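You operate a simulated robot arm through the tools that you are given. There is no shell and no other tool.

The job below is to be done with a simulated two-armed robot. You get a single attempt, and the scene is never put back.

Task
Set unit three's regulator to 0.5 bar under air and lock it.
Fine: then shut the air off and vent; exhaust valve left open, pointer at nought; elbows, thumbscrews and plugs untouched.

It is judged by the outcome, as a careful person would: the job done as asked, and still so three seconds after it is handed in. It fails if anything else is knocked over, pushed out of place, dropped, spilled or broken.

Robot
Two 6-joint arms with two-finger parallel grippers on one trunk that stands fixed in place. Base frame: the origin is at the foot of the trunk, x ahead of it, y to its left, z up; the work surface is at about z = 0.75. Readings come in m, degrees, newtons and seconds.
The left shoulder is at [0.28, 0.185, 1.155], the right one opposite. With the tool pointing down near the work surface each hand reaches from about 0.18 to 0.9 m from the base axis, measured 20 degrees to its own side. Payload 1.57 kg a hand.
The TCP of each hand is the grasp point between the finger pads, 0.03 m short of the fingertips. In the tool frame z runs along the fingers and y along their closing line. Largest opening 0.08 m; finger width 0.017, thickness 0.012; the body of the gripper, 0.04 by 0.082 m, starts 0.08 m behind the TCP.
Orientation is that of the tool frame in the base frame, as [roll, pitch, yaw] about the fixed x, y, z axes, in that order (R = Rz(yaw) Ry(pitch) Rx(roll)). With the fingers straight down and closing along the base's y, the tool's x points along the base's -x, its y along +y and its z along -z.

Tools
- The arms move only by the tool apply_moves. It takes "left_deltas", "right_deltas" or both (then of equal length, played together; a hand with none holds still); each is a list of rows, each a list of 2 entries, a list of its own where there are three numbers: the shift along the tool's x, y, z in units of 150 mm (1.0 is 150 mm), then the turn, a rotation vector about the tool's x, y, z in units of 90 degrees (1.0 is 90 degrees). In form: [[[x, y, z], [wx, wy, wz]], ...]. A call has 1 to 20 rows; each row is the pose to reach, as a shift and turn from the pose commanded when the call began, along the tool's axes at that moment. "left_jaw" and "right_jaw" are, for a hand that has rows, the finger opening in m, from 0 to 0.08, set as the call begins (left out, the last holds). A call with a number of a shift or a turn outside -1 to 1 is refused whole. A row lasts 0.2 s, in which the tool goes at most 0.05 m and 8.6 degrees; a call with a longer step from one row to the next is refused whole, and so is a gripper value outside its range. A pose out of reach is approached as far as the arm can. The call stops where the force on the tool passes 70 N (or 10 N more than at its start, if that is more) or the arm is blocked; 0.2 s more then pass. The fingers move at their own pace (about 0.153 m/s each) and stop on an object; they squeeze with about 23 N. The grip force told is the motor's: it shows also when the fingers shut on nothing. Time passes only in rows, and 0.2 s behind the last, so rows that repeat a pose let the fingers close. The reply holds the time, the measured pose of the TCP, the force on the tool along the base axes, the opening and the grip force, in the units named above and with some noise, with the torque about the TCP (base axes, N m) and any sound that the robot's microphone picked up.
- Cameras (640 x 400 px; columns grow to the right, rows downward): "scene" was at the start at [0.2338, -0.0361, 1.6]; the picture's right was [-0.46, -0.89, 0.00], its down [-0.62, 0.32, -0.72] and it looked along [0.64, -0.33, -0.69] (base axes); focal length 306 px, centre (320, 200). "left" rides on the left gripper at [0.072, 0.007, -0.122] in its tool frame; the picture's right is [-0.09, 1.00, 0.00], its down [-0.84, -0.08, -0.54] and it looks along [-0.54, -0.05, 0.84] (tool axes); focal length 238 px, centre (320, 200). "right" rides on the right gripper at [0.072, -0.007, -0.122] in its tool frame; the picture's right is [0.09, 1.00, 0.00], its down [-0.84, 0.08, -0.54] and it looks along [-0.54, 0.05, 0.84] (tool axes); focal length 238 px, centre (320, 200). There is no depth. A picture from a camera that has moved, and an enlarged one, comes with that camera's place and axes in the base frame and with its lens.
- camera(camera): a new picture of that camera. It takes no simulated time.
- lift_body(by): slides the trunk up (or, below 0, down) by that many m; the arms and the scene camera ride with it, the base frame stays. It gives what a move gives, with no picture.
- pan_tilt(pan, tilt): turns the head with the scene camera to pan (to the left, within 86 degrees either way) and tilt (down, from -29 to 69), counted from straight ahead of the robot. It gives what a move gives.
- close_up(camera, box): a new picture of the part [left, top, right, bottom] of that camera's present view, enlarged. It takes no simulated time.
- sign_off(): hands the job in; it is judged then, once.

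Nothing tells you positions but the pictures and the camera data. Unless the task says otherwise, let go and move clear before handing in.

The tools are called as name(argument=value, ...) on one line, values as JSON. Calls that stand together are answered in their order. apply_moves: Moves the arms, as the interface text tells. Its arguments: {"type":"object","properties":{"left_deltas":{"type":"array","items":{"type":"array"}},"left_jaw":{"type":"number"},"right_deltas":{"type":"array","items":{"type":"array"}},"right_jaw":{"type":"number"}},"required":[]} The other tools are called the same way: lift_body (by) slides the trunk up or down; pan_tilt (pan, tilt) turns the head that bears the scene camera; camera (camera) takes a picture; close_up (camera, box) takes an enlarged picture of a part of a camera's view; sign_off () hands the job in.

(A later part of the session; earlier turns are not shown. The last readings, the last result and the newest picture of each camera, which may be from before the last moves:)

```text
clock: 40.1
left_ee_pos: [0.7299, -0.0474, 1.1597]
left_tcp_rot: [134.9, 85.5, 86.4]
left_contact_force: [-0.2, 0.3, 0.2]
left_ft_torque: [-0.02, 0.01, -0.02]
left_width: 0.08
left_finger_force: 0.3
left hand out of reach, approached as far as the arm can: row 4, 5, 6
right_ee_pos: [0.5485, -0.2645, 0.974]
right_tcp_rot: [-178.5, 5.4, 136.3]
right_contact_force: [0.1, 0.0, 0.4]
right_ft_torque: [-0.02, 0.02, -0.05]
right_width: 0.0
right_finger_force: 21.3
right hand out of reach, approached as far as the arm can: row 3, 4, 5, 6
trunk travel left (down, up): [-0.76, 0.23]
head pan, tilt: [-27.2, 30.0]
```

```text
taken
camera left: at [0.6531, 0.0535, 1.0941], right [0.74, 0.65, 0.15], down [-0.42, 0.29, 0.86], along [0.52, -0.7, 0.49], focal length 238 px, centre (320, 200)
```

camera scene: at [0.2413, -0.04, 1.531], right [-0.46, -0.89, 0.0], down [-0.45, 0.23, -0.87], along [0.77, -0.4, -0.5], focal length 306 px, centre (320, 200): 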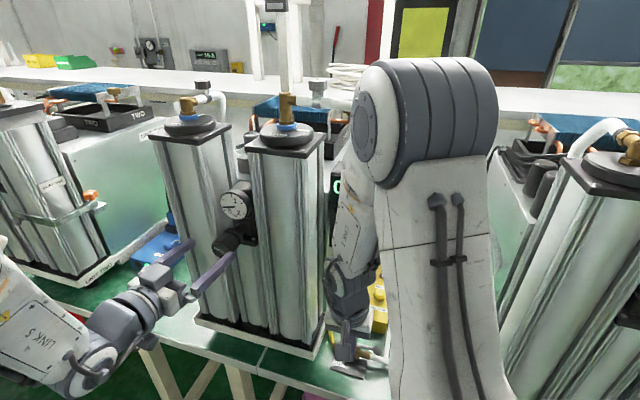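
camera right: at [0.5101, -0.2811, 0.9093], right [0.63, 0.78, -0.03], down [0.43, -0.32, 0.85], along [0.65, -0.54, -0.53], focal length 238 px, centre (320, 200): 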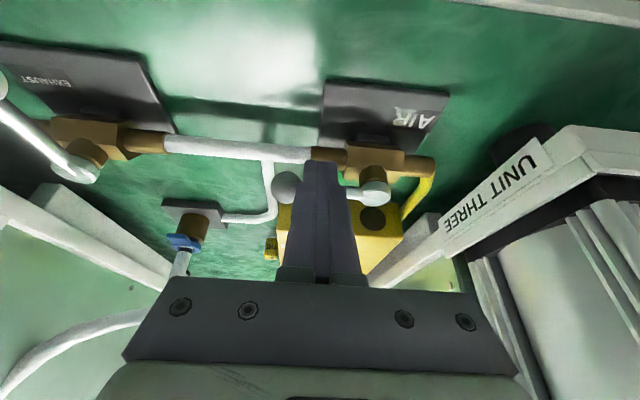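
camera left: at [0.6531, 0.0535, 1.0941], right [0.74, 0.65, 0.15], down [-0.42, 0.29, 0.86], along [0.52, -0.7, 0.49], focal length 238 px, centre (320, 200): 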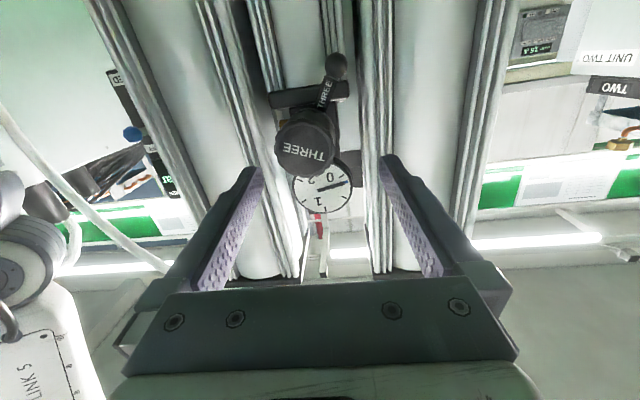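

The left hand is released and clear of the knob. Moving the right hand to its higher, vertical parking pose.

apply_moves(right_deltas=[[[-0.02, -0.15, -0.13], [0, 0, -0.08]], [[-0.05, -0.3, -0.26], [0, 0, -0.16]], [[-0.08, -0.45, -0.4], [0, 0, -0.24]], [[-0.1, -0.6, -0.54], [0, 0, -0.32]], [[-0.12, -0.8, -0.68], [0, 0, -0.4]], [[-0.15, -0.95, -0.8], [0, 0, -0.48]]])

apply_moves(right_deltas=[[[0, 0, -0.2], [0, 0, 0]], [[0, 0, -0.4], [0, 0, 0]], [[0, 0, -0.6], [0, 0, 0]], [[0, 0, -0.8], [0, 0, 0]], [[0, 0, -1.0], [0, 0, 0]]])

camera(camera="scene")

```text
clock: 41.5
left_ee_pos: [0.7304, -0.0488, 1.1591]
left_tcp_rot: [134.9, 85.4, 86.6]
left_contact_force: [-0.9, -0.2, 0.5]
left_ft_torque: [0.0, -0.01, 0.0]
left_width: 0.0798
left_finger_force: 0.1
right_ee_pos: [0.511, -0.2565, 1.0611]
right_tcp_rot: [-170.8, 4.0, 177.2]
right_contact_force: [0.6, -0.2, -0.4]
right_ft_torque: [0.0, 0.0, 0.01]
right_width: 0.0
right_finger_force: 21.7
right hand out of reach, approached as far as the arm can: row 1, 2, 3, 4, 5, 6
trunk travel left (down, up): [-0.76, 0.23]
head pan, tilt: [-27.2, 30.0]
```

```text
clock: 42.8
left_ee_pos: [0.7291, -0.0471, 1.1596]
left_tcp_rot: [134.9, 85.5, 86.5]
left_contact_force: [-0.2, 0.0, 0.4]
left_ft_torque: [0.0, -0.01, -0.01]
left_width: 0.0801
left_finger_force: 0.0
right_ee_pos: [0.5149, -0.2506, 1.1951]
right_tcp_rot: [-165.4, 4.6, 177.6]
right_contact_force: [0.0, -0.9, 0.6]
right_ft_torque: [0.0, -0.02, 0.01]
right_width: 0.0002
right_finger_force: 21.6
right hand out of reach, approached as far as the arm can: row 1, 2, 3, 4, 5
trunk travel left (down, up): [-0.76, 0.23]
head pan, tilt: [-27.2, 30.0]
```

```text
taken
camera scene: at [0.2412, -0.0401, 1.531], right [-0.46, -0.89, 0.0], down [-0.44, 0.23, -0.87], along [0.77, -0.4, -0.5], focal length 306 px, centre (320, 200)
```

scene: 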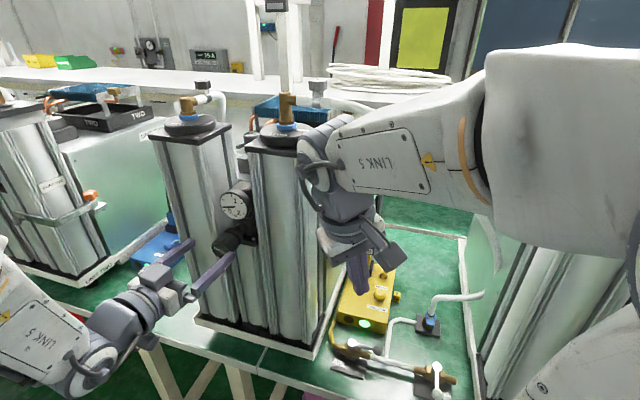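

The right elbow swung outward. I'll look right to confirm it is clear of unit four.

pan_tilt(pan=-60, tilt=30)

camera(camera="scene")

camera(camera="right")

```text
clock: 43.7
left_ee_pos: [0.7294, -0.0471, 1.1581]
left_tcp_rot: [134.9, 85.5, 86.5]
left_contact_force: [-0.1, -0.4, -0.7]
left_ft_torque: [-0.04, -0.02, 0.0]
left_width: 0.0799
left_finger_force: 0.0
right_ee_pos: [0.5137, -0.2502, 1.1952]
right_tcp_rot: [-165.5, 4.6, 177.6]
right_contact_force: [-0.4, 0.8, 0.6]
right_ft_torque: [0.02, 0.01, -0.02]
right_width: 0.0
right_finger_force: 21.2
trunk travel left (down, up): [-0.76, 0.23]
head pan, tilt: [-60.0, 30.0]
```

```text
taken
camera scene: at [0.2059, -0.077, 1.531], right [-0.87, -0.5, 0.0], down [-0.25, 0.43, -0.87], along [0.43, -0.75, -0.5], focal length 306 px, centre (320, 200)
```

scene: 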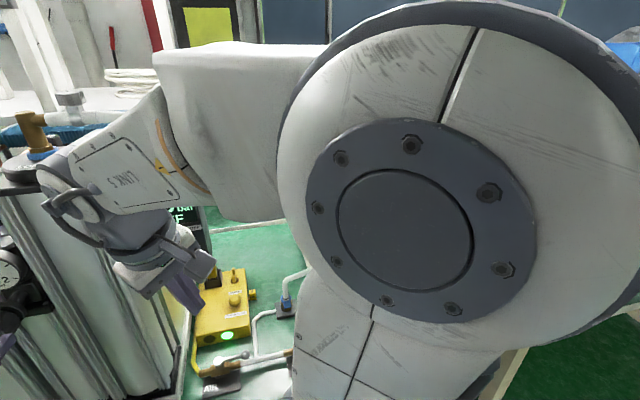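

```text
taken
camera right: at [0.4352, -0.2215, 1.3098], right [-0.03, 0.97, -0.26], down [0.8, 0.18, 0.57], along [0.6, -0.19, -0.78], focal length 238 px, centre (320, 200)
```

right: 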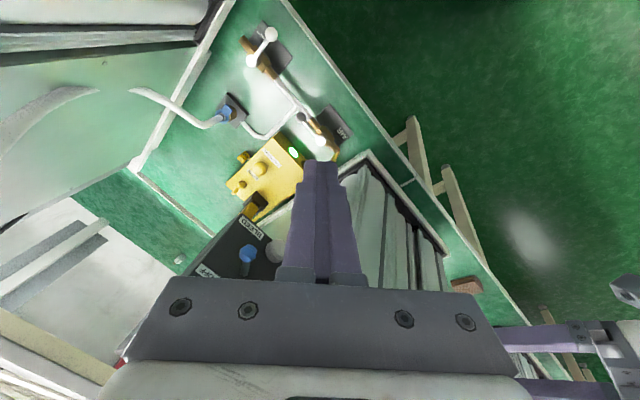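

The right elbow is close to the robot itself and well away from unit four. Lowering the trunk another 0.2 m; both hands are in free space in front of the bench.

lift_body(by=-0.2)

apply_moves(left_deltas=[[[-0.2, 0, -0.05], [0, 0, 0]], [[-0.4, 0, -0.1], [0, 0, 0]], [[-0.6, 0, -0.1], [0, 0, 0]], [[-0.8, 0, -0.1], [0, 0, 0]], [[-1.0, 0, -0.1], [0, 0, 0]]])

pan_tilt(pan=-15, tilt=20)

camera(camera="scene")

camera(camera="left")

```text
clock: 45.9
left_ee_pos: [0.7291, -0.0481, 0.9587]
left_tcp_rot: [134.9, 85.5, 86.4]
left_contact_force: [0.2, -0.6, 0.1]
left_ft_torque: [0.0, -0.03, 0.0]
left_width: 0.0801
left_finger_force: 0.0
right_ee_pos: [0.5154, -0.2494, 0.9949]
right_tcp_rot: [-165.4, 4.6, 177.5]
right_contact_force: [0.4, -0.9, -1.0]
right_ft_torque: [0.04, -0.01, 0.0]
right_width: 0.0
right_finger_force: 21.2
trunk travel left (down, up): [-0.56, 0.43]
head pan, tilt: [-60.0, 30.0]
```

```text
clock: 47.1
left_ee_pos: [0.7186, -0.0489, 1.1102]
left_tcp_rot: [135.9, 85.5, 87.4]
left_contact_force: [0.5, -0.1, -1.3]
left_ft_torque: [-0.01, 0.02, 0.01]
left_width: 0.0799
left_finger_force: 0.0
right_ee_pos: [0.5154, -0.2506, 0.996]
right_tcp_rot: [-165.5, 4.7, 177.5]
right_contact_force: [1.0, -0.2, -0.1]
right_ft_torque: [0.02, -0.02, 0.0]
right_width: 0.0
right_finger_force: 21.4
trunk travel left (down, up): [-0.56, 0.43]
head pan, tilt: [-60.0, 30.0]
```

```text
clock: 48.2
left_ee_pos: [0.7175, -0.049, 1.1088]
left_tcp_rot: [135.0, 85.5, 86.6]
left_contact_force: [0.1, -0.5, -0.4]
left_ft_torque: [0.02, -0.01, -0.03]
left_width: 0.0799
left_finger_force: 0.2
right_ee_pos: [0.5148, -0.2504, 0.9959]
right_tcp_rot: [-165.5, 4.6, 177.6]
right_contact_force: [1.0, -0.1, -0.1]
right_ft_torque: [0.01, -0.04, 0.01]
right_width: 0.0
right_finger_force: 20.7
trunk travel left (down, up): [-0.56, 0.43]
head pan, tilt: [-15.0, 20.0]
```

```text
taken
camera scene: at [0.2505, -0.0229, 1.3471], right [-0.26, -0.97, 0.0], down [-0.33, 0.09, -0.94], along [0.91, -0.24, -0.34], focal length 306 px, centre (320, 200)
```

scene: 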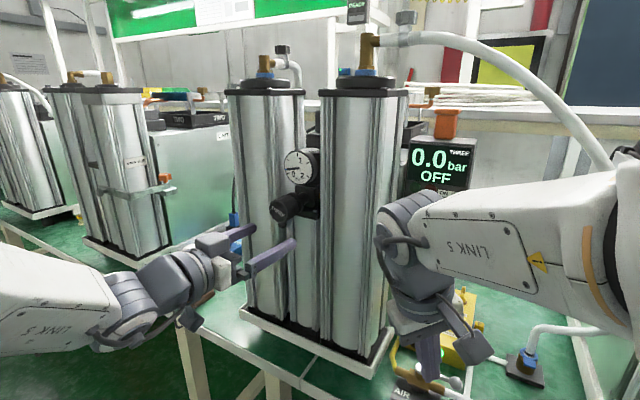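

```text
taken
camera left: at [0.6421, 0.052, 1.0441], right [0.74, 0.65, 0.15], down [-0.42, 0.29, 0.86], along [0.52, -0.7, 0.49], focal length 238 px, centre (320, 200)
```

left: 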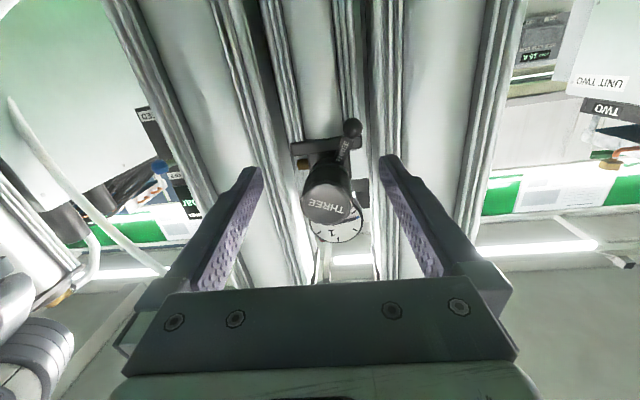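

Much better posture, and both gauge and panel are readable from the scene camera. Now squaring the left hand with the knob axis.

apply_moves(left_deltas=[[[-0.11, 0.003, 0.003], [-0.018, -0.017, -0.018]], [[-0.229, 0.007, 0.007], [-0.0367, -0.0332, -0.0354]], [[-0.229, 0.007, 0.007], [-0.0367, -0.0332, -0.0354]]])

apply_moves(left_deltas=[[[0, 0, 0], [0, 0, 0.09]], [[0, 0, 0], [0, 0, 0.18]], [[0, 0, 0], [0, 0, 0.27]], [[0, 0, 0], [0, 0, 0.36]], [[0, 0, 0], [0, 0, 0.45]]])

camera(camera="left")

close_up(camera="scene", box=[260, 130, 340, 230])

```text
clock: 49.0
left_ee_pos: [0.722, -0.0512, 1.1448]
left_tcp_rot: [136.8, 89.9, 91.8]
left_contact_force: [0.4, -0.1, 0.2]
left_ft_torque: [-0.01, -0.02, -0.04]
left_width: 0.0798
left_finger_force: 0.0
right_ee_pos: [0.5149, -0.2507, 0.9967]
right_tcp_rot: [-165.5, 4.7, 177.6]
right_contact_force: [0.3, -0.7, -1.4]
right_ft_torque: [-0.03, 0.0, 0.0]
right_width: 0.0
right_finger_force: 21.0
trunk travel left (down, up): [-0.56, 0.43]
head pan, tilt: [-15.0, 20.0]
```

```text
clock: 50.2
left_ee_pos: [0.7287, -0.031, 1.1841]
left_tcp_rot: [91.7, 49.8, 45.5]
left_contact_force: [-0.6, -0.1, -0.6]
left_ft_torque: [-0.02, 0.01, -0.03]
left_width: 0.0801
left_finger_force: 0.0
left hand out of reach, approached as far as the arm can: row 4, 5
right_ee_pos: [0.5149, -0.2505, 0.9973]
right_tcp_rot: [-165.5, 4.7, 177.6]
right_contact_force: [0.2, 0.2, 0.5]
right_ft_torque: [0.03, -0.01, 0.0]
right_width: 0.0003
right_finger_force: 21.2
trunk travel left (down, up): [-0.56, 0.43]
head pan, tilt: [-15.0, 20.0]
```

```text
taken
camera left: at [0.6795, 0.0932, 1.1344], right [0.51, 0.48, 0.71], down [-0.8, -0.04, 0.6], along [0.31, -0.88, 0.36], focal length 238 px, centre (320, 200)
```

left: 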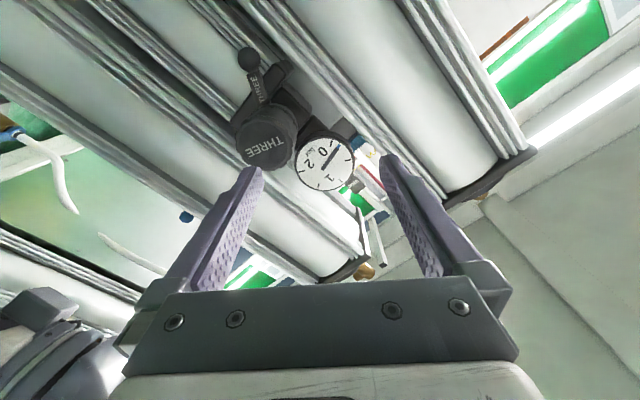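

```text
4.00 times, centred on (300, 180) of scene
camera zoom: at [0.2506, -0.0228, 1.3471], right [-0.26, -0.97, 0.0], down [-0.33, 0.09, -0.94], along [0.91, -0.24, -0.34], focal length 1223 px, centre (400, 280)
```

zoom: 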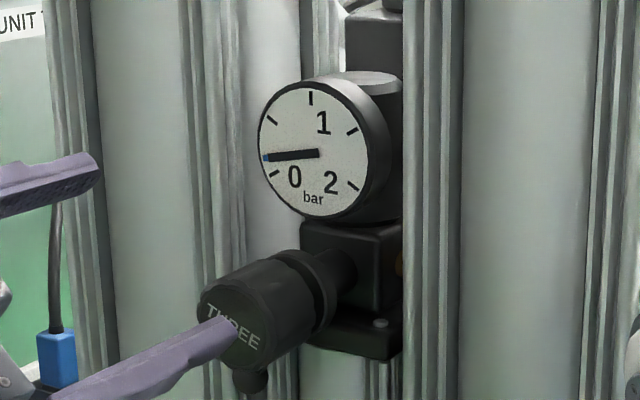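

The hand can roll about 35° clockwise before its limit, so I'll grip from about −35° and turn from there. Rolling back and re-centring in front of the knob.

apply_moves(left_deltas=[[[0.03, -0.08, 0.01], [0, 0, -0.08]], [[0.06, -0.16, 0.03], [0, 0, -0.17]], [[0.09, -0.22, 0.05], [0, 0, -0.26]], [[0.113, -0.285, 0.061], [0, 0, -0.35]], [[0.113, -0.285, 0.061], [0, 0, -0.44]], [[0.113, -0.285, 0.061], [0, 0, -0.53]], [[0.113, -0.285, 0.061], [0, 0, -0.62]], [[0.113, -0.285, 0.061], [0, 0, -0.71]], [[0.113, -0.285, 0.061], [0, 0, -0.79]], [[0.113, -0.285, 0.061], [0, 0, -0.84]]])

camera(camera="left")

camera(camera="scene")

```text
clock: 52.4
left_ee_pos: [0.7193, -0.0524, 1.1429]
left_tcp_rot: [-90.1, 55.0, -135.3]
left_contact_force: [-0.5, 0.2, 0.3]
left_ft_torque: [-0.01, 0.01, 0.02]
left_width: 0.08
left_finger_force: 0.1
right_ee_pos: [0.5147, -0.2497, 0.9962]
right_tcp_rot: [-165.4, 4.5, 177.5]
right_contact_force: [0.8, -0.3, -0.2]
right_ft_torque: [-0.01, -0.01, 0.0]
right_width: 0.0
right_finger_force: 21.2
trunk travel left (down, up): [-0.56, 0.43]
head pan, tilt: [-15.0, 20.0]
```

```text
taken
camera left: at [0.6069, 0.0085, 1.08], right [0.61, 0.61, -0.5], down [-0.09, 0.68, 0.73], along [0.78, -0.41, 0.47], focal length 238 px, centre (320, 200)
```

left: 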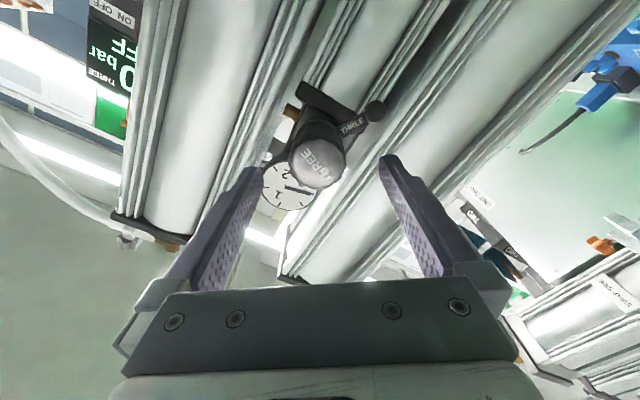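

```text
taken
camera scene: at [0.2505, -0.0228, 1.3471], right [-0.26, -0.97, 0.0], down [-0.33, 0.09, -0.94], along [0.91, -0.24, -0.34], focal length 306 px, centre (320, 200)
```

scene: 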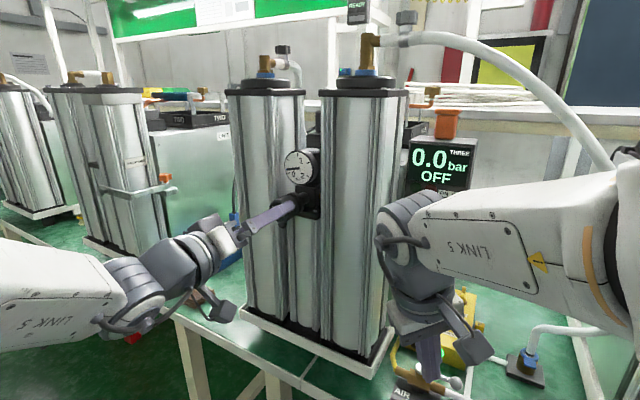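

Squarely lined up at −35° roll, wrist comfortable. Advancing and gripping the knob.

apply_moves(left_deltas=[[[0, 0, 0.09], [0, 0, 0]], [[0, 0, 0.18], [0, 0, 0]], [[0, 0, 0.275], [0, 0, 0]]])

apply_moves(left_deltas=[[[0, 0, 0], [0, 0, 0]], [[0, 0, 0], [0, 0, 0]], [[0, 0, 0], [0, 0, 0]]], left_jaw=0.0)

camera(camera="left")

```text
clock: 53.2
left_ee_pos: [0.7485, -0.0807, 1.142]
left_tcp_rot: [-90.1, 55.0, -135.3]
left_contact_force: [-0.2, -0.6, -0.8]
left_ft_torque: [0.0, 0.02, 0.01]
left_width: 0.0798
left_finger_force: 0.0
right_ee_pos: [0.5155, -0.2502, 0.9961]
right_tcp_rot: [-165.5, 4.7, 177.5]
right_contact_force: [-0.8, 0.7, -0.1]
right_ft_torque: [0.01, 0.0, 0.02]
right_width: 0.0
right_finger_force: 21.0
trunk travel left (down, up): [-0.56, 0.43]
head pan, tilt: [-15.0, 20.0]
```

```text
clock: 54.0
left_ee_pos: [0.7463, -0.083, 1.1449]
left_tcp_rot: [-89.9, 55.0, -135.2]
left_contact_force: [-8.4, -9.8, 8.1]
left_ft_torque: [0.54, 0.44, 0.11]
left_width: 0.0436
left_finger_force: 45.1
right_ee_pos: [0.5144, -0.2502, 0.9954]
right_tcp_rot: [-165.5, 4.5, 177.5]
right_contact_force: [0.4, -0.2, -0.4]
right_ft_torque: [-0.01, 0.0, -0.02]
right_width: 0.0
right_finger_force: 21.6
trunk travel left (down, up): [-0.56, 0.43]
head pan, tilt: [-15.0, 20.0]
```

```text
taken
camera left: at [0.6349, -0.0213, 1.0806], right [0.62, 0.61, -0.49], down [-0.09, 0.68, 0.73], along [0.78, -0.41, 0.47], focal length 238 px, centre (320, 200)
```

left: 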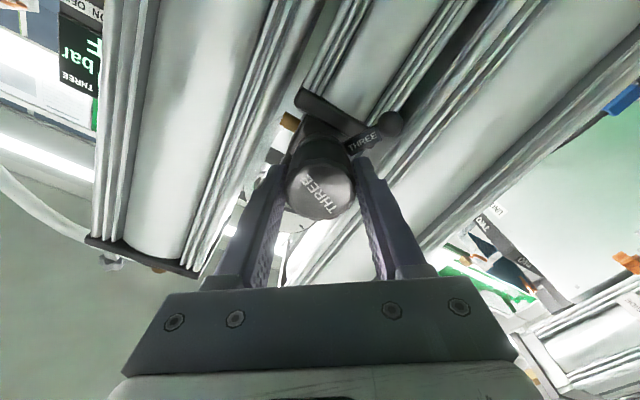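

Gripped, with a small side load from a few millimetres of offset. I'll re-centre by 4 mm and turn 16° clockwise.

apply_moves(left_deltas=[[[0, -0.029, 0], [0, 0, 0]], [[0, -0.029, 0], [0, 0, 0.06]], [[0, -0.029, 0], [0, 0, 0.12]], [[0, -0.029, 0], [0, 0, 0.18]]])

camera(camera="left")

close_up(camera="scene", box=[260, 130, 340, 230])

```text
clock: 55.0
left_ee_pos: [0.7474, -0.0819, 1.1428]
left_tcp_rot: [-90.9, 71.0, -135.9]
left_contact_force: [3.0, 5.9, -6.7]
left_ft_torque: [-1.22, 0.45, -0.27]
left_width: 0.0426
left_finger_force: 44.7
right_ee_pos: [0.5157, -0.2478, 0.9957]
right_tcp_rot: [-165.5, 4.5, 177.6]
right_contact_force: [0.7, -0.7, 0.3]
right_ft_torque: [-0.02, 0.0, 0.0]
right_width: 0.0
right_finger_force: 21.5
trunk travel left (down, up): [-0.56, 0.43]
head pan, tilt: [-15.0, 20.0]
```

```text
taken
camera left: at [0.6472, -0.0089, 1.073], right [0.68, 0.69, -0.24], down [-0.24, 0.52, 0.82], along [0.69, -0.5, 0.52], focal length 238 px, centre (320, 200)
```

left: 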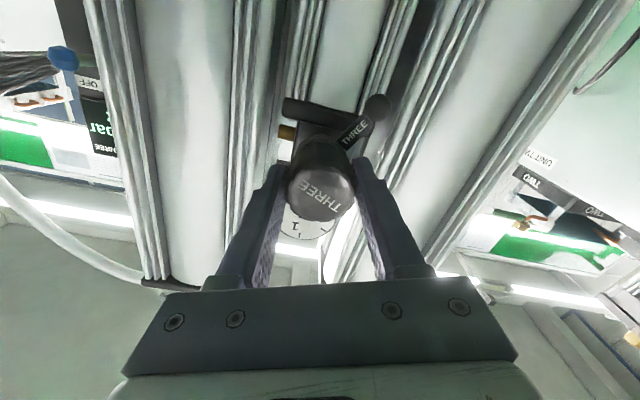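

```text
4.00 times, centred on (300, 180) of scene
camera zoom: at [0.251, -0.0223, 1.3469], right [-0.26, -0.97, 0.0], down [-0.33, 0.09, -0.94], along [0.91, -0.24, -0.34], focal length 1223 px, centre (400, 280)
```

zoom: 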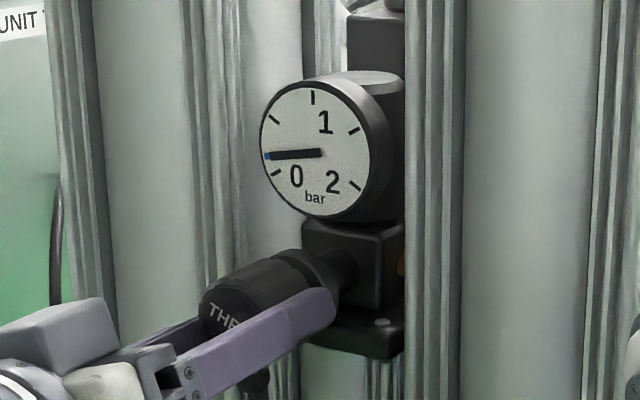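

The knob didn't turn: the hand slipped at about 1.2 N·m and the pointer stayed. It is locked by that lever, so I'll release, back off and study the lever.

apply_moves(left_deltas=[[[0, 0, 0], [0, 0, -0.02]], [[0, 0, 0], [0, 0, -0.02]], [[0, 0, -0.1], [0, 0, 0]], [[0, 0, -0.2], [0, 0, 0]], [[0, 0, -0.3], [0, 0, 0]]], left_jaw=0.08)

camera(camera="left")

close_up(camera="scene", box=[265, 175, 335, 235])

```text
clock: 56.2
left_ee_pos: [0.7135, -0.052, 1.146]
left_tcp_rot: [-90.2, 71.2, -135.4]
left_contact_force: [0.4, 0.4, 0.9]
left_ft_torque: [0.02, -0.02, 0.01]
left_width: 0.08
left_finger_force: 0.1
right_ee_pos: [0.5153, -0.251, 0.9956]
right_tcp_rot: [-165.5, 4.6, 177.5]
right_contact_force: [1.0, -0.2, -0.7]
right_ft_torque: [0.04, 0.0, 0.01]
right_width: 0.0
right_finger_force: 21.0
trunk travel left (down, up): [-0.56, 0.43]
head pan, tilt: [-15.0, 20.0]
```

```text
taken
camera left: at [0.6154, 0.0216, 1.0754], right [0.69, 0.69, -0.23], down [-0.24, 0.52, 0.82], along [0.68, -0.51, 0.53], focal length 238 px, centre (320, 200)
```

left: 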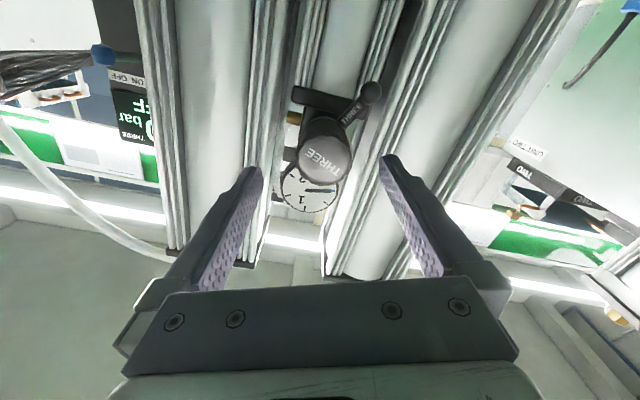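

```text
6.67 times, centred on (300, 205) of scene
camera zoom: at [0.2507, -0.0229, 1.3471], right [-0.26, -0.97, 0.0], down [-0.33, 0.09, -0.94], along [0.91, -0.24, -0.34], focal length 2039 px, centre (453, 167)
```

zoom: 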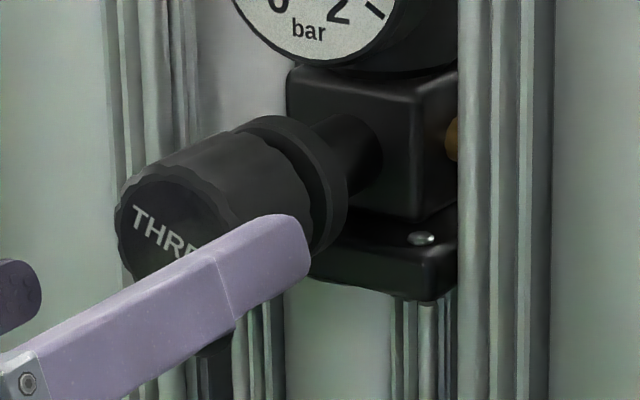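

close_up(camera="left", box=[275, 65, 395, 195])

apply_moves(left_deltas=[[[0.2, 0, 0], [0, 0, -0.05]], [[0.4, 0, 0], [0, 0, -0.1]], [[0.6, 0, 0], [0, 0, -0.15]], [[0.75, 0, 0], [0, 0, -0.2]]])

camera(camera="left")

close_up(camera="scene", box=[265, 175, 335, 235])

```text
3.08 times, centred on (335, 130) of left
camera zoom: at [0.6154, 0.0216, 1.0754], right [0.69, 0.69, -0.23], down [-0.24, 0.52, 0.82], along [0.68, -0.51, 0.53], focal length 733 px, centre (274, 415)
```

zoom: 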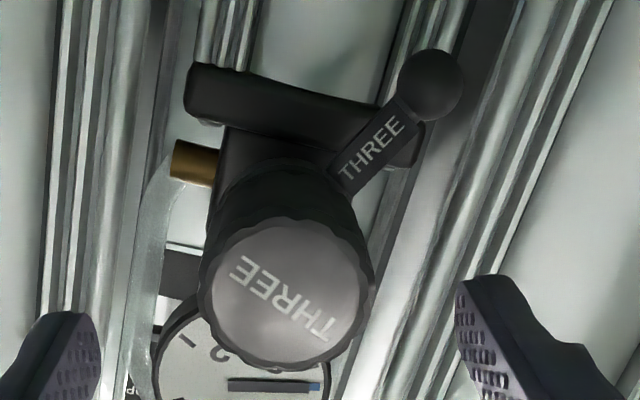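

```text
clock: 57.2
left_ee_pos: [0.6884, -0.0792, 1.0411]
left_tcp_rot: [-90.1, 53.2, -135.2]
left_contact_force: [0.5, 0.5, 0.2]
left_ft_torque: [-0.01, -0.01, 0.01]
left_width: 0.0802
left_finger_force: 0.1
right_ee_pos: [0.5153, -0.2491, 0.996]
right_tcp_rot: [-165.5, 4.6, 177.5]
right_contact_force: [-0.6, -0.3, 0.2]
right_ft_torque: [-0.02, 0.0, 0.01]
right_width: 0.0002
right_finger_force: 21.4
trunk travel left (down, up): [-0.56, 0.43]
head pan, tilt: [-15.0, 20.0]
```

```text
taken
camera left: at [0.5749, -0.0199, 0.9789], right [0.6, 0.6, -0.52], down [-0.07, 0.69, 0.72], along [0.79, -0.4, 0.46], focal length 238 px, centre (320, 200)
```

left: 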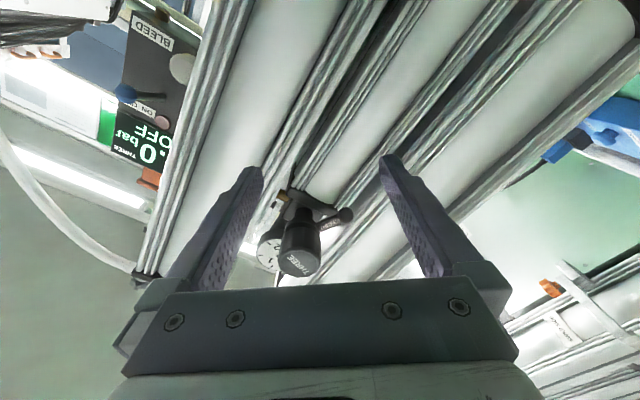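

```text
6.67 times, centred on (300, 205) of scene
camera zoom: at [0.2504, -0.0227, 1.3471], right [-0.26, -0.97, 0.0], down [-0.33, 0.09, -0.94], along [0.91, -0.24, -0.34], focal length 2039 px, centre (453, 167)
```

zoom: 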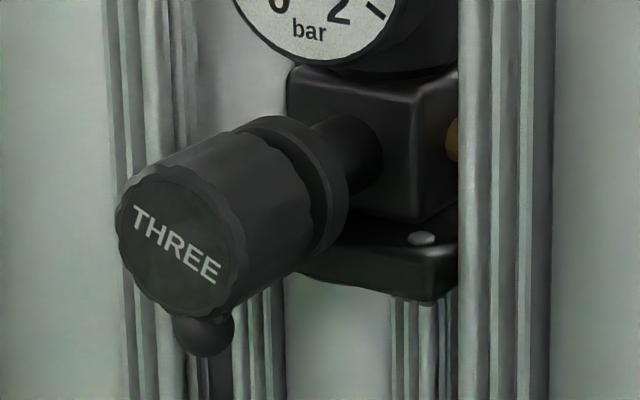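

The knob and gauge are unharmed. The lever is a bar on the collar behind the knob, its ball about 30° left of straight down, so it probably swings to the right to unlock. I'll level the left hand and line up with the ball.

apply_moves(left_deltas=[[[-0.11, 0.03, 0.01], [0, 0, 0.08]], [[-0.22, 0.06, 0.02], [0, 0, 0.16]], [[-0.33, 0.09, 0.03], [0, 0, 0.24]], [[-0.44, 0.12, 0.04], [0, 0, 0.32]], [[-0.549, 0.156, 0.045], [0, 0, 0.41]]], left_jaw=0.044)

camera(camera="left")

close_up(camera="scene", box=[240, 160, 340, 260])

```text
clock: 58.4
left_ee_pos: [0.74, -0.0354, 1.093]
left_tcp_rot: [114.8, 89.7, 69.6]
left_contact_force: [0.1, -0.1, 0.2]
left_ft_torque: [0.0, -0.05, -0.02]
left_width: 0.0442
left_finger_force: 0.0
right_ee_pos: [0.5155, -0.2495, 0.995]
right_tcp_rot: [-165.5, 4.6, 177.5]
right_contact_force: [-0.4, -0.2, -0.3]
right_ft_torque: [0.0, 0.0, -0.03]
right_width: 0.0
right_finger_force: 21.8
trunk travel left (down, up): [-0.56, 0.43]
head pan, tilt: [-15.0, 20.0]
```

```text
taken
camera left: at [0.6595, 0.0559, 1.0205], right [0.71, 0.7, 0.1], down [-0.44, 0.33, 0.84], along [0.56, -0.63, 0.54], focal length 238 px, centre (320, 200)
```

left: 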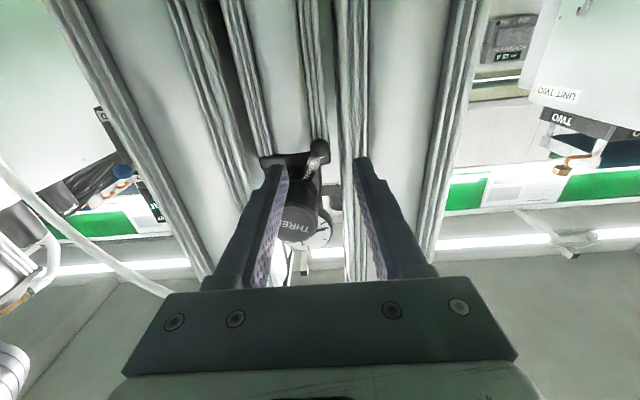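

```text
4.00 times, centred on (290, 210) of scene
camera zoom: at [0.2505, -0.0229, 1.3471], right [-0.26, -0.97, 0.0], down [-0.33, 0.09, -0.94], along [0.91, -0.24, -0.34], focal length 1223 px, centre (440, 160)
```

zoom: 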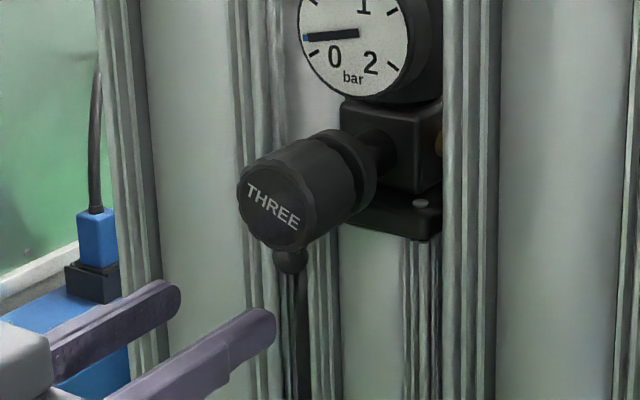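

The ball is at about (u 0.498, z 1.098) and centred between the fingers. Advancing so the fingers cage the ball.

apply_moves(left_deltas=[[[-0.02, 0, 0.12], [0, 0, 0]], [[-0.02, 0, 0.25], [0, 0, 0]], [[-0.02, 0, 0.38], [0, 0, 0]]])

camera(camera="left")

close_up(camera="scene", box=[240, 160, 340, 260])

```text
clock: 59.2
left_ee_pos: [0.7817, -0.0741, 1.0948]
left_tcp_rot: [128.3, 89.9, 83.1]
left_contact_force: [0.4, 0.5, -0.4]
left_ft_torque: [-0.01, 0.0, 0.02]
left_width: 0.044
left_finger_force: 0.0
right_ee_pos: [0.5153, -0.2497, 0.9959]
right_tcp_rot: [-165.5, 4.6, 177.5]
right_contact_force: [-0.2, -0.6, 0.3]
right_ft_torque: [0.01, 0.0, -0.01]
right_width: 0.0
right_finger_force: 21.3
trunk travel left (down, up): [-0.56, 0.43]
head pan, tilt: [-15.0, 20.0]
```

```text
taken
camera left: at [0.6991, 0.0169, 1.0227], right [0.71, 0.7, 0.09], down [-0.44, 0.33, 0.84], along [0.56, -0.63, 0.54], focal length 238 px, centre (320, 200)
```

left: 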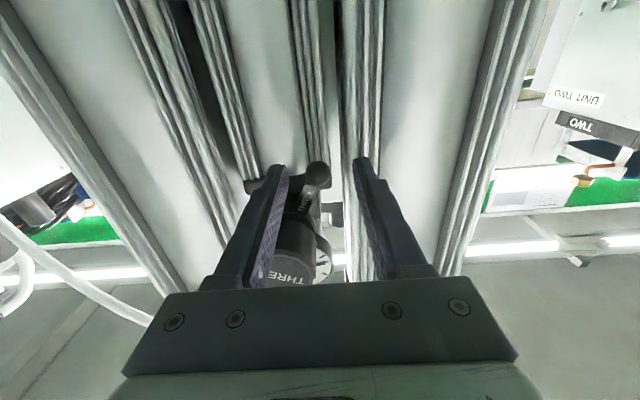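

```text
4.00 times, centred on (290, 210) of scene
camera zoom: at [0.2504, -0.0227, 1.3471], right [-0.26, -0.97, 0.0], down [-0.33, 0.09, -0.94], along [0.91, -0.24, -0.34], focal length 1223 px, centre (440, 160)
```

zoom: 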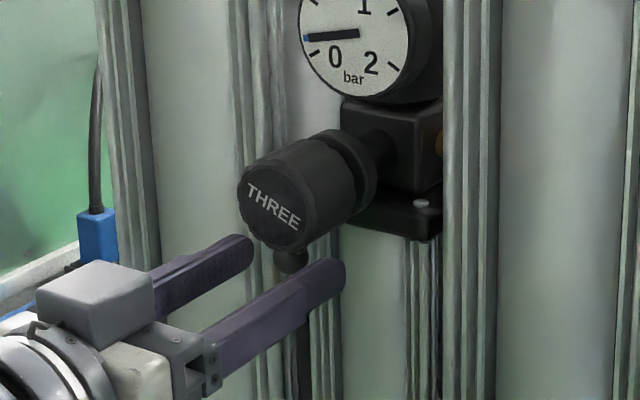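

The ball is caged near the fingertips. Closing loosely and pushing it gently to the right.

apply_moves(left_deltas=[[[0, 0, 0], [0, 0, 0]], [[0, -0.05, 0], [0, 0, 0]], [[0.01, -0.1, 0], [0, 0, 0]], [[0.02, -0.14, 0], [0, 0, 0]]], left_jaw=0.03)

camera(camera="left")

```text
clock: 60.2
left_ee_pos: [0.7671, -0.0892, 1.091]
left_tcp_rot: [121.8, 89.9, 76.6]
left_contact_force: [0.7, -0.4, 0.0]
left_ft_torque: [0.01, -0.01, 0.03]
left_width: 0.03
left_finger_force: 0.6
right_ee_pos: [0.5142, -0.2495, 0.9955]
right_tcp_rot: [-165.5, 4.6, 177.5]
right_contact_force: [0.2, 0.1, -0.1]
right_ft_torque: [-0.01, 0.01, 0.0]
right_width: 0.0
right_finger_force: 20.7
trunk travel left (down, up): [-0.56, 0.43]
head pan, tilt: [-15.0, 20.0]
```

```text
taken
camera left: at [0.6849, 0.002, 1.0189], right [0.71, 0.7, 0.09], down [-0.44, 0.33, 0.84], along [0.56, -0.63, 0.54], focal length 238 px, centre (320, 200)
```

left: 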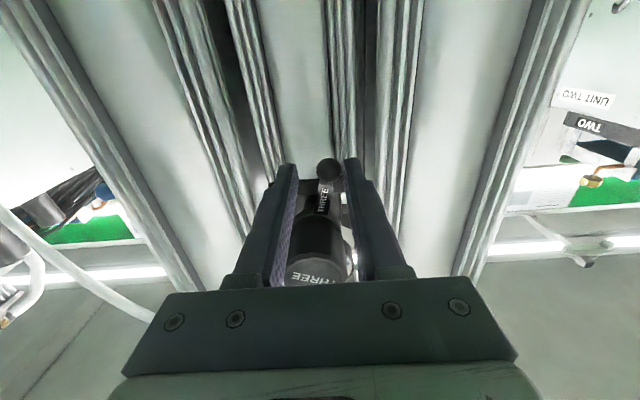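

The lever follows the finger easily to the right. Continuing to its far side.

apply_moves(left_deltas=[[[0.01, -0.06, 0], [0, 0, 0]], [[0.01, -0.12, 0], [0, 0, 0]], [[0.0, -0.18, 0], [0, 0, 0]], [[-0.01, -0.23, 0], [0, 0, 0]]])

camera(camera="left")

close_up(camera="scene", box=[240, 130, 340, 230])

```text
clock: 61.2
left_ee_pos: [0.7423, -0.1152, 1.0947]
left_tcp_rot: [134.2, 90.0, 89.2]
left_contact_force: [-0.1, -0.2, 0.1]
left_ft_torque: [-0.01, -0.01, 0.06]
left_width: 0.0304
left_finger_force: 0.3
right_ee_pos: [0.5159, -0.2493, 0.9958]
right_tcp_rot: [-165.6, 4.6, 177.4]
right_contact_force: [-0.5, 0.0, -0.3]
right_ft_torque: [0.02, 0.04, -0.01]
right_width: 0.0
right_finger_force: 22.3
trunk travel left (down, up): [-0.56, 0.43]
head pan, tilt: [-15.0, 20.0]
```

```text
taken
camera left: at [0.66, -0.0237, 1.0204], right [0.71, 0.7, 0.09], down [-0.44, 0.33, 0.84], along [0.56, -0.63, 0.54], focal length 238 px, centre (320, 200)
```

left: 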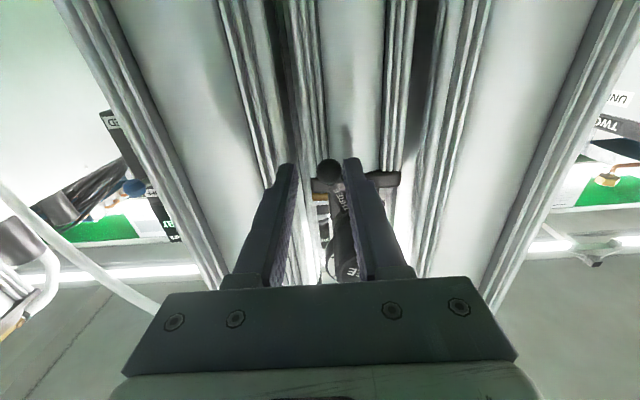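

```text
4.00 times, centred on (290, 180) of scene
camera zoom: at [0.2506, -0.0228, 1.3471], right [-0.26, -0.97, 0.0], down [-0.33, 0.09, -0.94], along [0.91, -0.24, -0.34], focal length 1223 px, centre (440, 280)
```

zoom: 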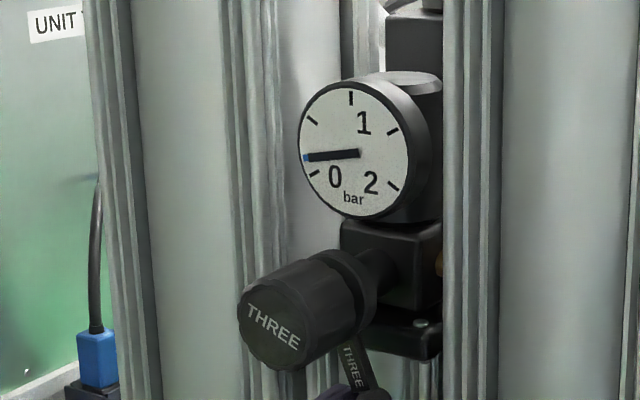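

The lever has swung to the right side with no resistance yet. Pushing a little more to find its stop.

apply_moves(left_deltas=[[[-0.015, -0.04, 0], [0, 0, 0]], [[-0.03, -0.08, 0], [0, 0, 0]], [[-0.045, -0.11, 0], [0, 0, 0]]])

camera(camera="left")

close_up(camera="scene", box=[240, 150, 340, 250])

```text
clock: 62.0
left_ee_pos: [0.7318, -0.1238, 1.0959]
left_tcp_rot: [-160.7, 89.5, 154.4]
left_contact_force: [11.5, 8.3, -12.8]
left_ft_torque: [-0.09, 0.47, 0.44]
left_width: 0.0426
left_finger_force: 7.2
right_ee_pos: [0.5159, -0.2494, 0.9943]
right_tcp_rot: [-165.5, 4.6, 177.6]
right_contact_force: [0.9, 0.5, 0.2]
right_ft_torque: [0.01, 0.02, 0.01]
right_width: 0.0001
right_finger_force: 21.3
trunk travel left (down, up): [-0.56, 0.43]
head pan, tilt: [-15.0, 20.0]
```

```text
taken
camera left: at [0.6488, -0.0329, 1.0244], right [0.7, 0.71, 0.09], down [-0.43, 0.32, 0.84], along [0.57, -0.63, 0.53], focal length 238 px, centre (320, 200)
```

left: 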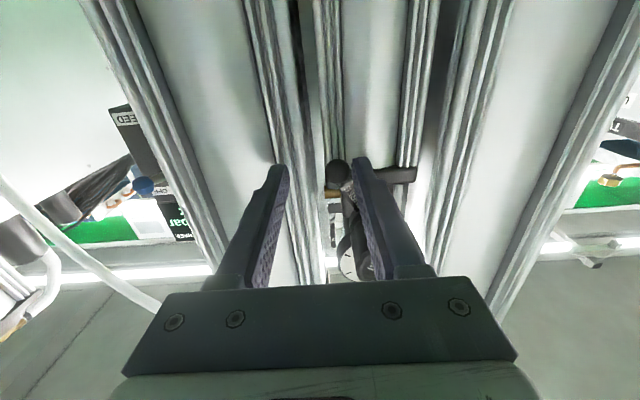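

```text
4.00 times, centred on (290, 200) of scene
camera zoom: at [0.2518, -0.0222, 1.3466], right [-0.26, -0.97, 0.0], down [-0.33, 0.09, -0.94], along [0.91, -0.24, -0.34], focal length 1223 px, centre (440, 200)
```

zoom: 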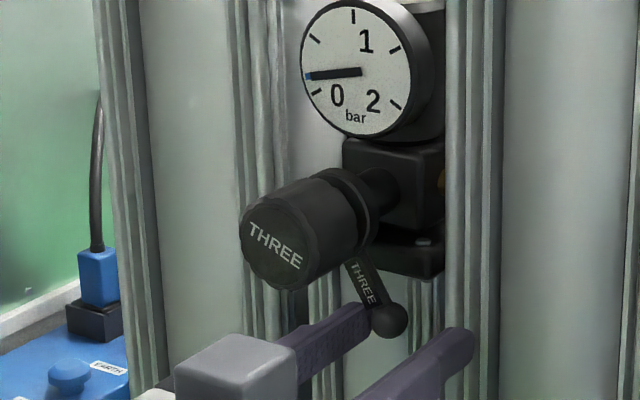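

The lever hit its stop on the right: unlocked position, I believe. Backing off, then returning to the knob.

apply_moves(left_deltas=[[[0.02, 0.06, 0], [0, 0, 0]], [[0.02, 0.06, -0.13], [0, 0, 0]], [[0.02, 0.06, -0.26], [0, 0, 0]], [[0.02, 0.06, -0.38], [0, 0, 0]]], left_jaw=0.044)

close_up(camera="scene", box=[240, 150, 340, 250])

```text
clock: 63.0
left_ee_pos: [0.6962, -0.0809, 1.0965]
left_tcp_rot: [139.2, 89.9, 93.9]
left_contact_force: [0.4, -0.2, 0.7]
left_ft_torque: [-0.01, -0.01, 0.01]
left_width: 0.0439
left_finger_force: 0.1
right_ee_pos: [0.5159, -0.2503, 0.9959]
right_tcp_rot: [-165.6, 4.5, 177.5]
right_contact_force: [0.5, 0.0, 0.8]
right_ft_torque: [0.04, 0.0, 0.02]
right_width: 0.0
right_finger_force: 21.4
trunk travel left (down, up): [-0.56, 0.43]
head pan, tilt: [-15.0, 20.0]
```

```text
4.00 times, centred on (290, 200) of scene
camera zoom: at [0.2507, -0.0229, 1.3471], right [-0.26, -0.97, 0.0], down [-0.33, 0.09, -0.94], along [0.91, -0.24, -0.34], focal length 1223 px, centre (440, 200)
```

zoom: 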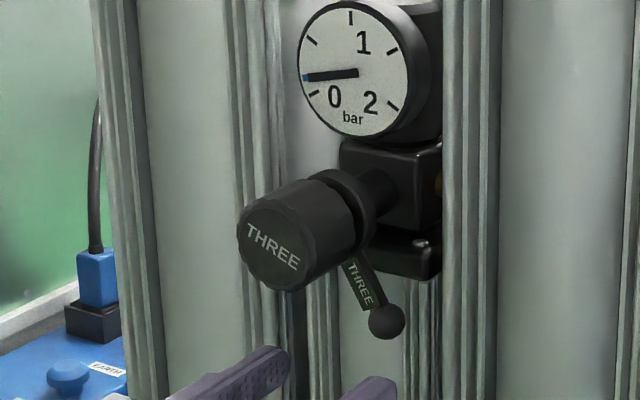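

The lever stays at the right. Back to the knob pre-grasp, with roll −35° and jaws open.

apply_moves(left_deltas=[[[-0.063, 0.047, 0], [0, 0, -0.078]], [[-0.126, 0.094, 0], [0, 0, -0.156]], [[-0.188, 0.14, 0], [0, 0, -0.234]], [[-0.25, 0.187, 0], [0, 0, -0.312]], [[-0.313, 0.233, 0], [0, 0, -0.39]], [[-0.313, 0.233, 0], [0, 0, -0.39]]], left_jaw=0.08)

camera(camera="left")

```text
clock: 64.4
left_ee_pos: [0.7215, -0.0547, 1.1424]
left_tcp_rot: [-90.2, 55.0, -135.2]
left_contact_force: [-0.4, -0.3, -0.8]
left_ft_torque: [0.0, 0.0, -0.05]
left_width: 0.08
left_finger_force: 0.1
right_ee_pos: [0.5139, -0.2497, 0.9961]
right_tcp_rot: [-165.6, 4.6, 177.5]
right_contact_force: [-0.4, 1.1, -0.3]
right_ft_torque: [0.0, 0.04, 0.03]
right_width: 0.0
right_finger_force: 21.5
trunk travel left (down, up): [-0.56, 0.43]
head pan, tilt: [-15.0, 20.0]
```

```text
taken
camera left: at [0.6087, 0.0069, 1.0802], right [0.61, 0.61, -0.5], down [-0.09, 0.68, 0.73], along [0.78, -0.41, 0.47], focal length 238 px, centre (320, 200)
```

left: 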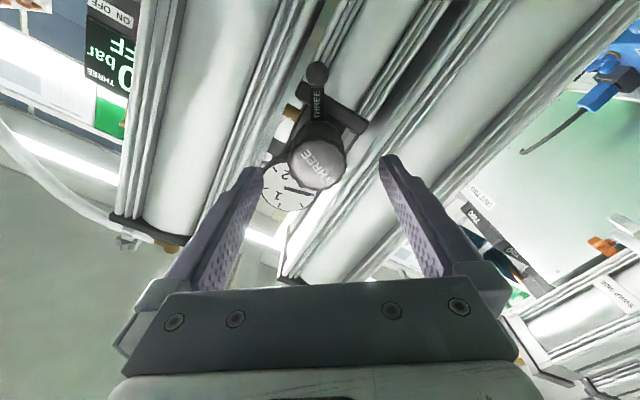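

Centred again. Advancing, gripping, and trying a 16° clockwise turn.

apply_moves(left_deltas=[[[0, -0.023, 0.09], [0, 0, 0]], [[0, -0.023, 0.17], [0, 0, 0]], [[0, -0.023, 0.255], [0, 0, 0]]])

apply_moves(left_deltas=[[[0, 0, 0], [0, 0, 0]], [[0, 0, 0], [0, 0, 0]], [[0, 0, 0], [0, 0, 0]], [[0, 0, 0], [0, 0, 0.06]], [[0, 0, 0], [0, 0, 0.12]], [[0, 0, 0], [0, 0, 0.18]]], left_jaw=0.0)

close_up(camera="scene", box=[240, 130, 340, 230])

camera(camera="left")

```text
clock: 65.2
left_ee_pos: [0.7449, -0.0843, 1.1446]
left_tcp_rot: [-90.3, 55.0, -135.3]
left_contact_force: [-1.4, 0.6, -0.8]
left_ft_torque: [-0.01, 0.0, -0.01]
left_width: 0.0798
left_finger_force: 0.2
right_ee_pos: [0.5144, -0.2505, 0.9954]
right_tcp_rot: [-165.5, 4.7, 177.5]
right_contact_force: [-0.2, 1.5, 0.4]
right_ft_torque: [0.04, -0.02, 0.0]
right_width: 0.0
right_finger_force: 21.5
trunk travel left (down, up): [-0.56, 0.43]
head pan, tilt: [-15.0, 20.0]
```

```text
clock: 66.6
left_ee_pos: [0.7455, -0.0829, 1.143]
left_tcp_rot: [-90.8, 71.2, -135.9]
left_contact_force: [-1.4, 11.6, -12.6]
left_ft_torque: [-0.67, -0.64, -0.03]
left_width: 0.0436
left_finger_force: 45.3
right_ee_pos: [0.5148, -0.2488, 0.9959]
right_tcp_rot: [-165.5, 4.6, 177.5]
right_contact_force: [0.0, 0.0, -0.9]
right_ft_torque: [-0.01, 0.0, -0.01]
right_width: 0.0002
right_finger_force: 21.3
trunk travel left (down, up): [-0.56, 0.43]
head pan, tilt: [-15.0, 20.0]
```

```text
4.00 times, centred on (290, 180) of scene
camera zoom: at [0.2509, -0.022, 1.3469], right [-0.26, -0.97, 0.0], down [-0.33, 0.09, -0.94], along [0.91, -0.24, -0.34], focal length 1223 px, centre (440, 280)
```

zoom: 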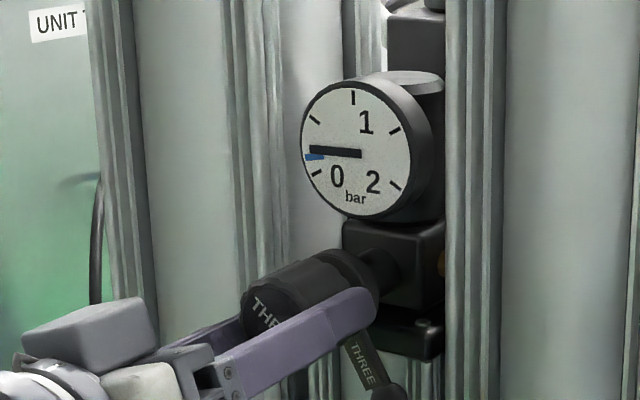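

```text
taken
camera left: at [0.6473, -0.0078, 1.0732], right [0.69, 0.69, -0.23], down [-0.24, 0.52, 0.82], along [0.69, -0.51, 0.52], focal length 238 px, centre (320, 200)
```

left: 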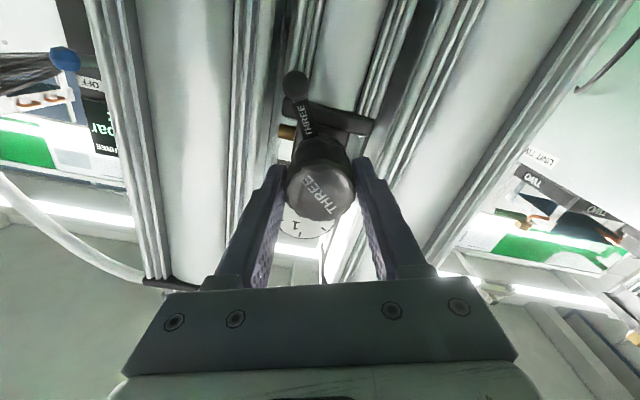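

It turns now, and the pointer rises. Zooming on the dial to read it, including that small blue mark.

close_up(camera="scene", box=[285, 140, 325, 190])

```text
8.00 times, centred on (305, 165) of scene
camera zoom: at [0.2509, -0.022, 1.3469], right [-0.26, -0.97, 0.0], down [-0.33, 0.09, -0.94], along [0.91, -0.24, -0.34], focal length 2447 px, centre (440, 480)
```

zoom: 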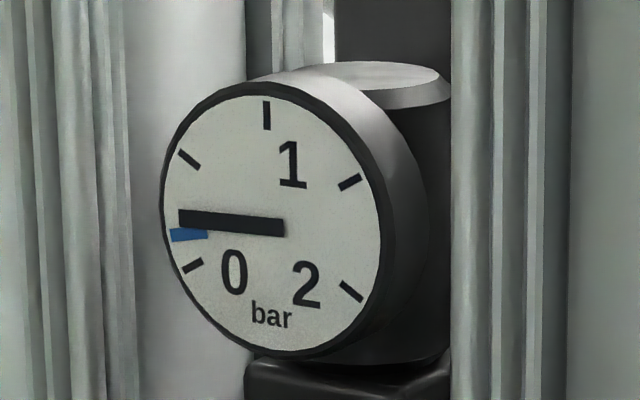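

There is a second, blue hand that stayed behind. I'll wait a second and look again.

apply_moves(left_deltas=[[[0, 0, 0], [0, 0, 0]], [[0, 0, 0], [0, 0, 0]], [[0, 0, 0], [0, 0, 0]], [[0, 0, 0], [0, 0, 0]], [[0, 0, 0], [0, 0, 0]]])

close_up(camera="scene", box=[285, 140, 325, 190])

close_up(camera="scene", box=[390, 90, 490, 210])

```text
clock: 67.8
left_ee_pos: [0.7467, -0.0828, 1.1436]
left_tcp_rot: [-91.0, 71.1, -135.9]
left_contact_force: [-4.8, 17.0, -16.0]
left_ft_torque: [0.0, 0.03, -0.44]
left_width: 0.0437
left_finger_force: 45.0
right_ee_pos: [0.5158, -0.2485, 0.9954]
right_tcp_rot: [-165.4, 4.7, 177.5]
right_contact_force: [0.4, 1.1, -0.4]
right_ft_torque: [0.0, 0.03, -0.03]
right_width: 0.0
right_finger_force: 21.1
trunk travel left (down, up): [-0.56, 0.43]
head pan, tilt: [-15.0, 20.0]
```

```text
8.00 times, centred on (305, 165) of scene
camera zoom: at [0.2509, -0.0217, 1.347], right [-0.26, -0.97, 0.0], down [-0.33, 0.09, -0.94], along [0.91, -0.24, -0.34], focal length 2447 px, centre (440, 480)
```

zoom: 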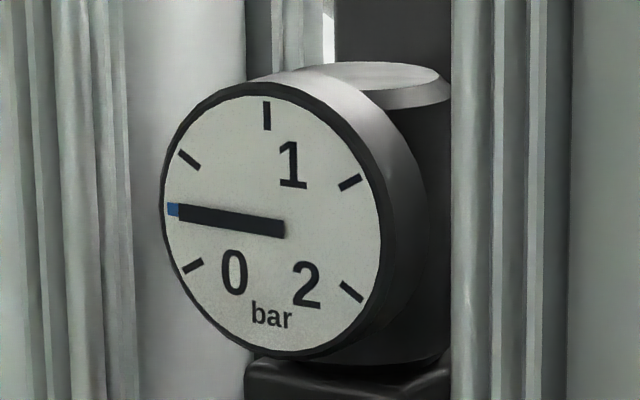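

```text
3.33 times, centred on (440, 150) of scene
camera zoom: at [0.2509, -0.0217, 1.347], right [-0.26, -0.97, 0.0], down [-0.33, 0.09, -0.94], along [0.91, -0.24, -0.34], focal length 1020 px, centre (-80, 367)
```

zoom: 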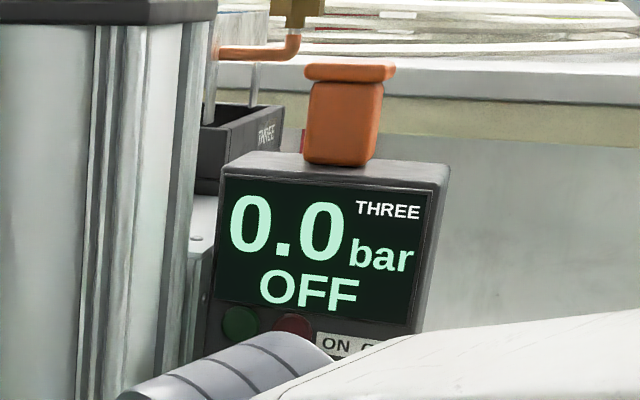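

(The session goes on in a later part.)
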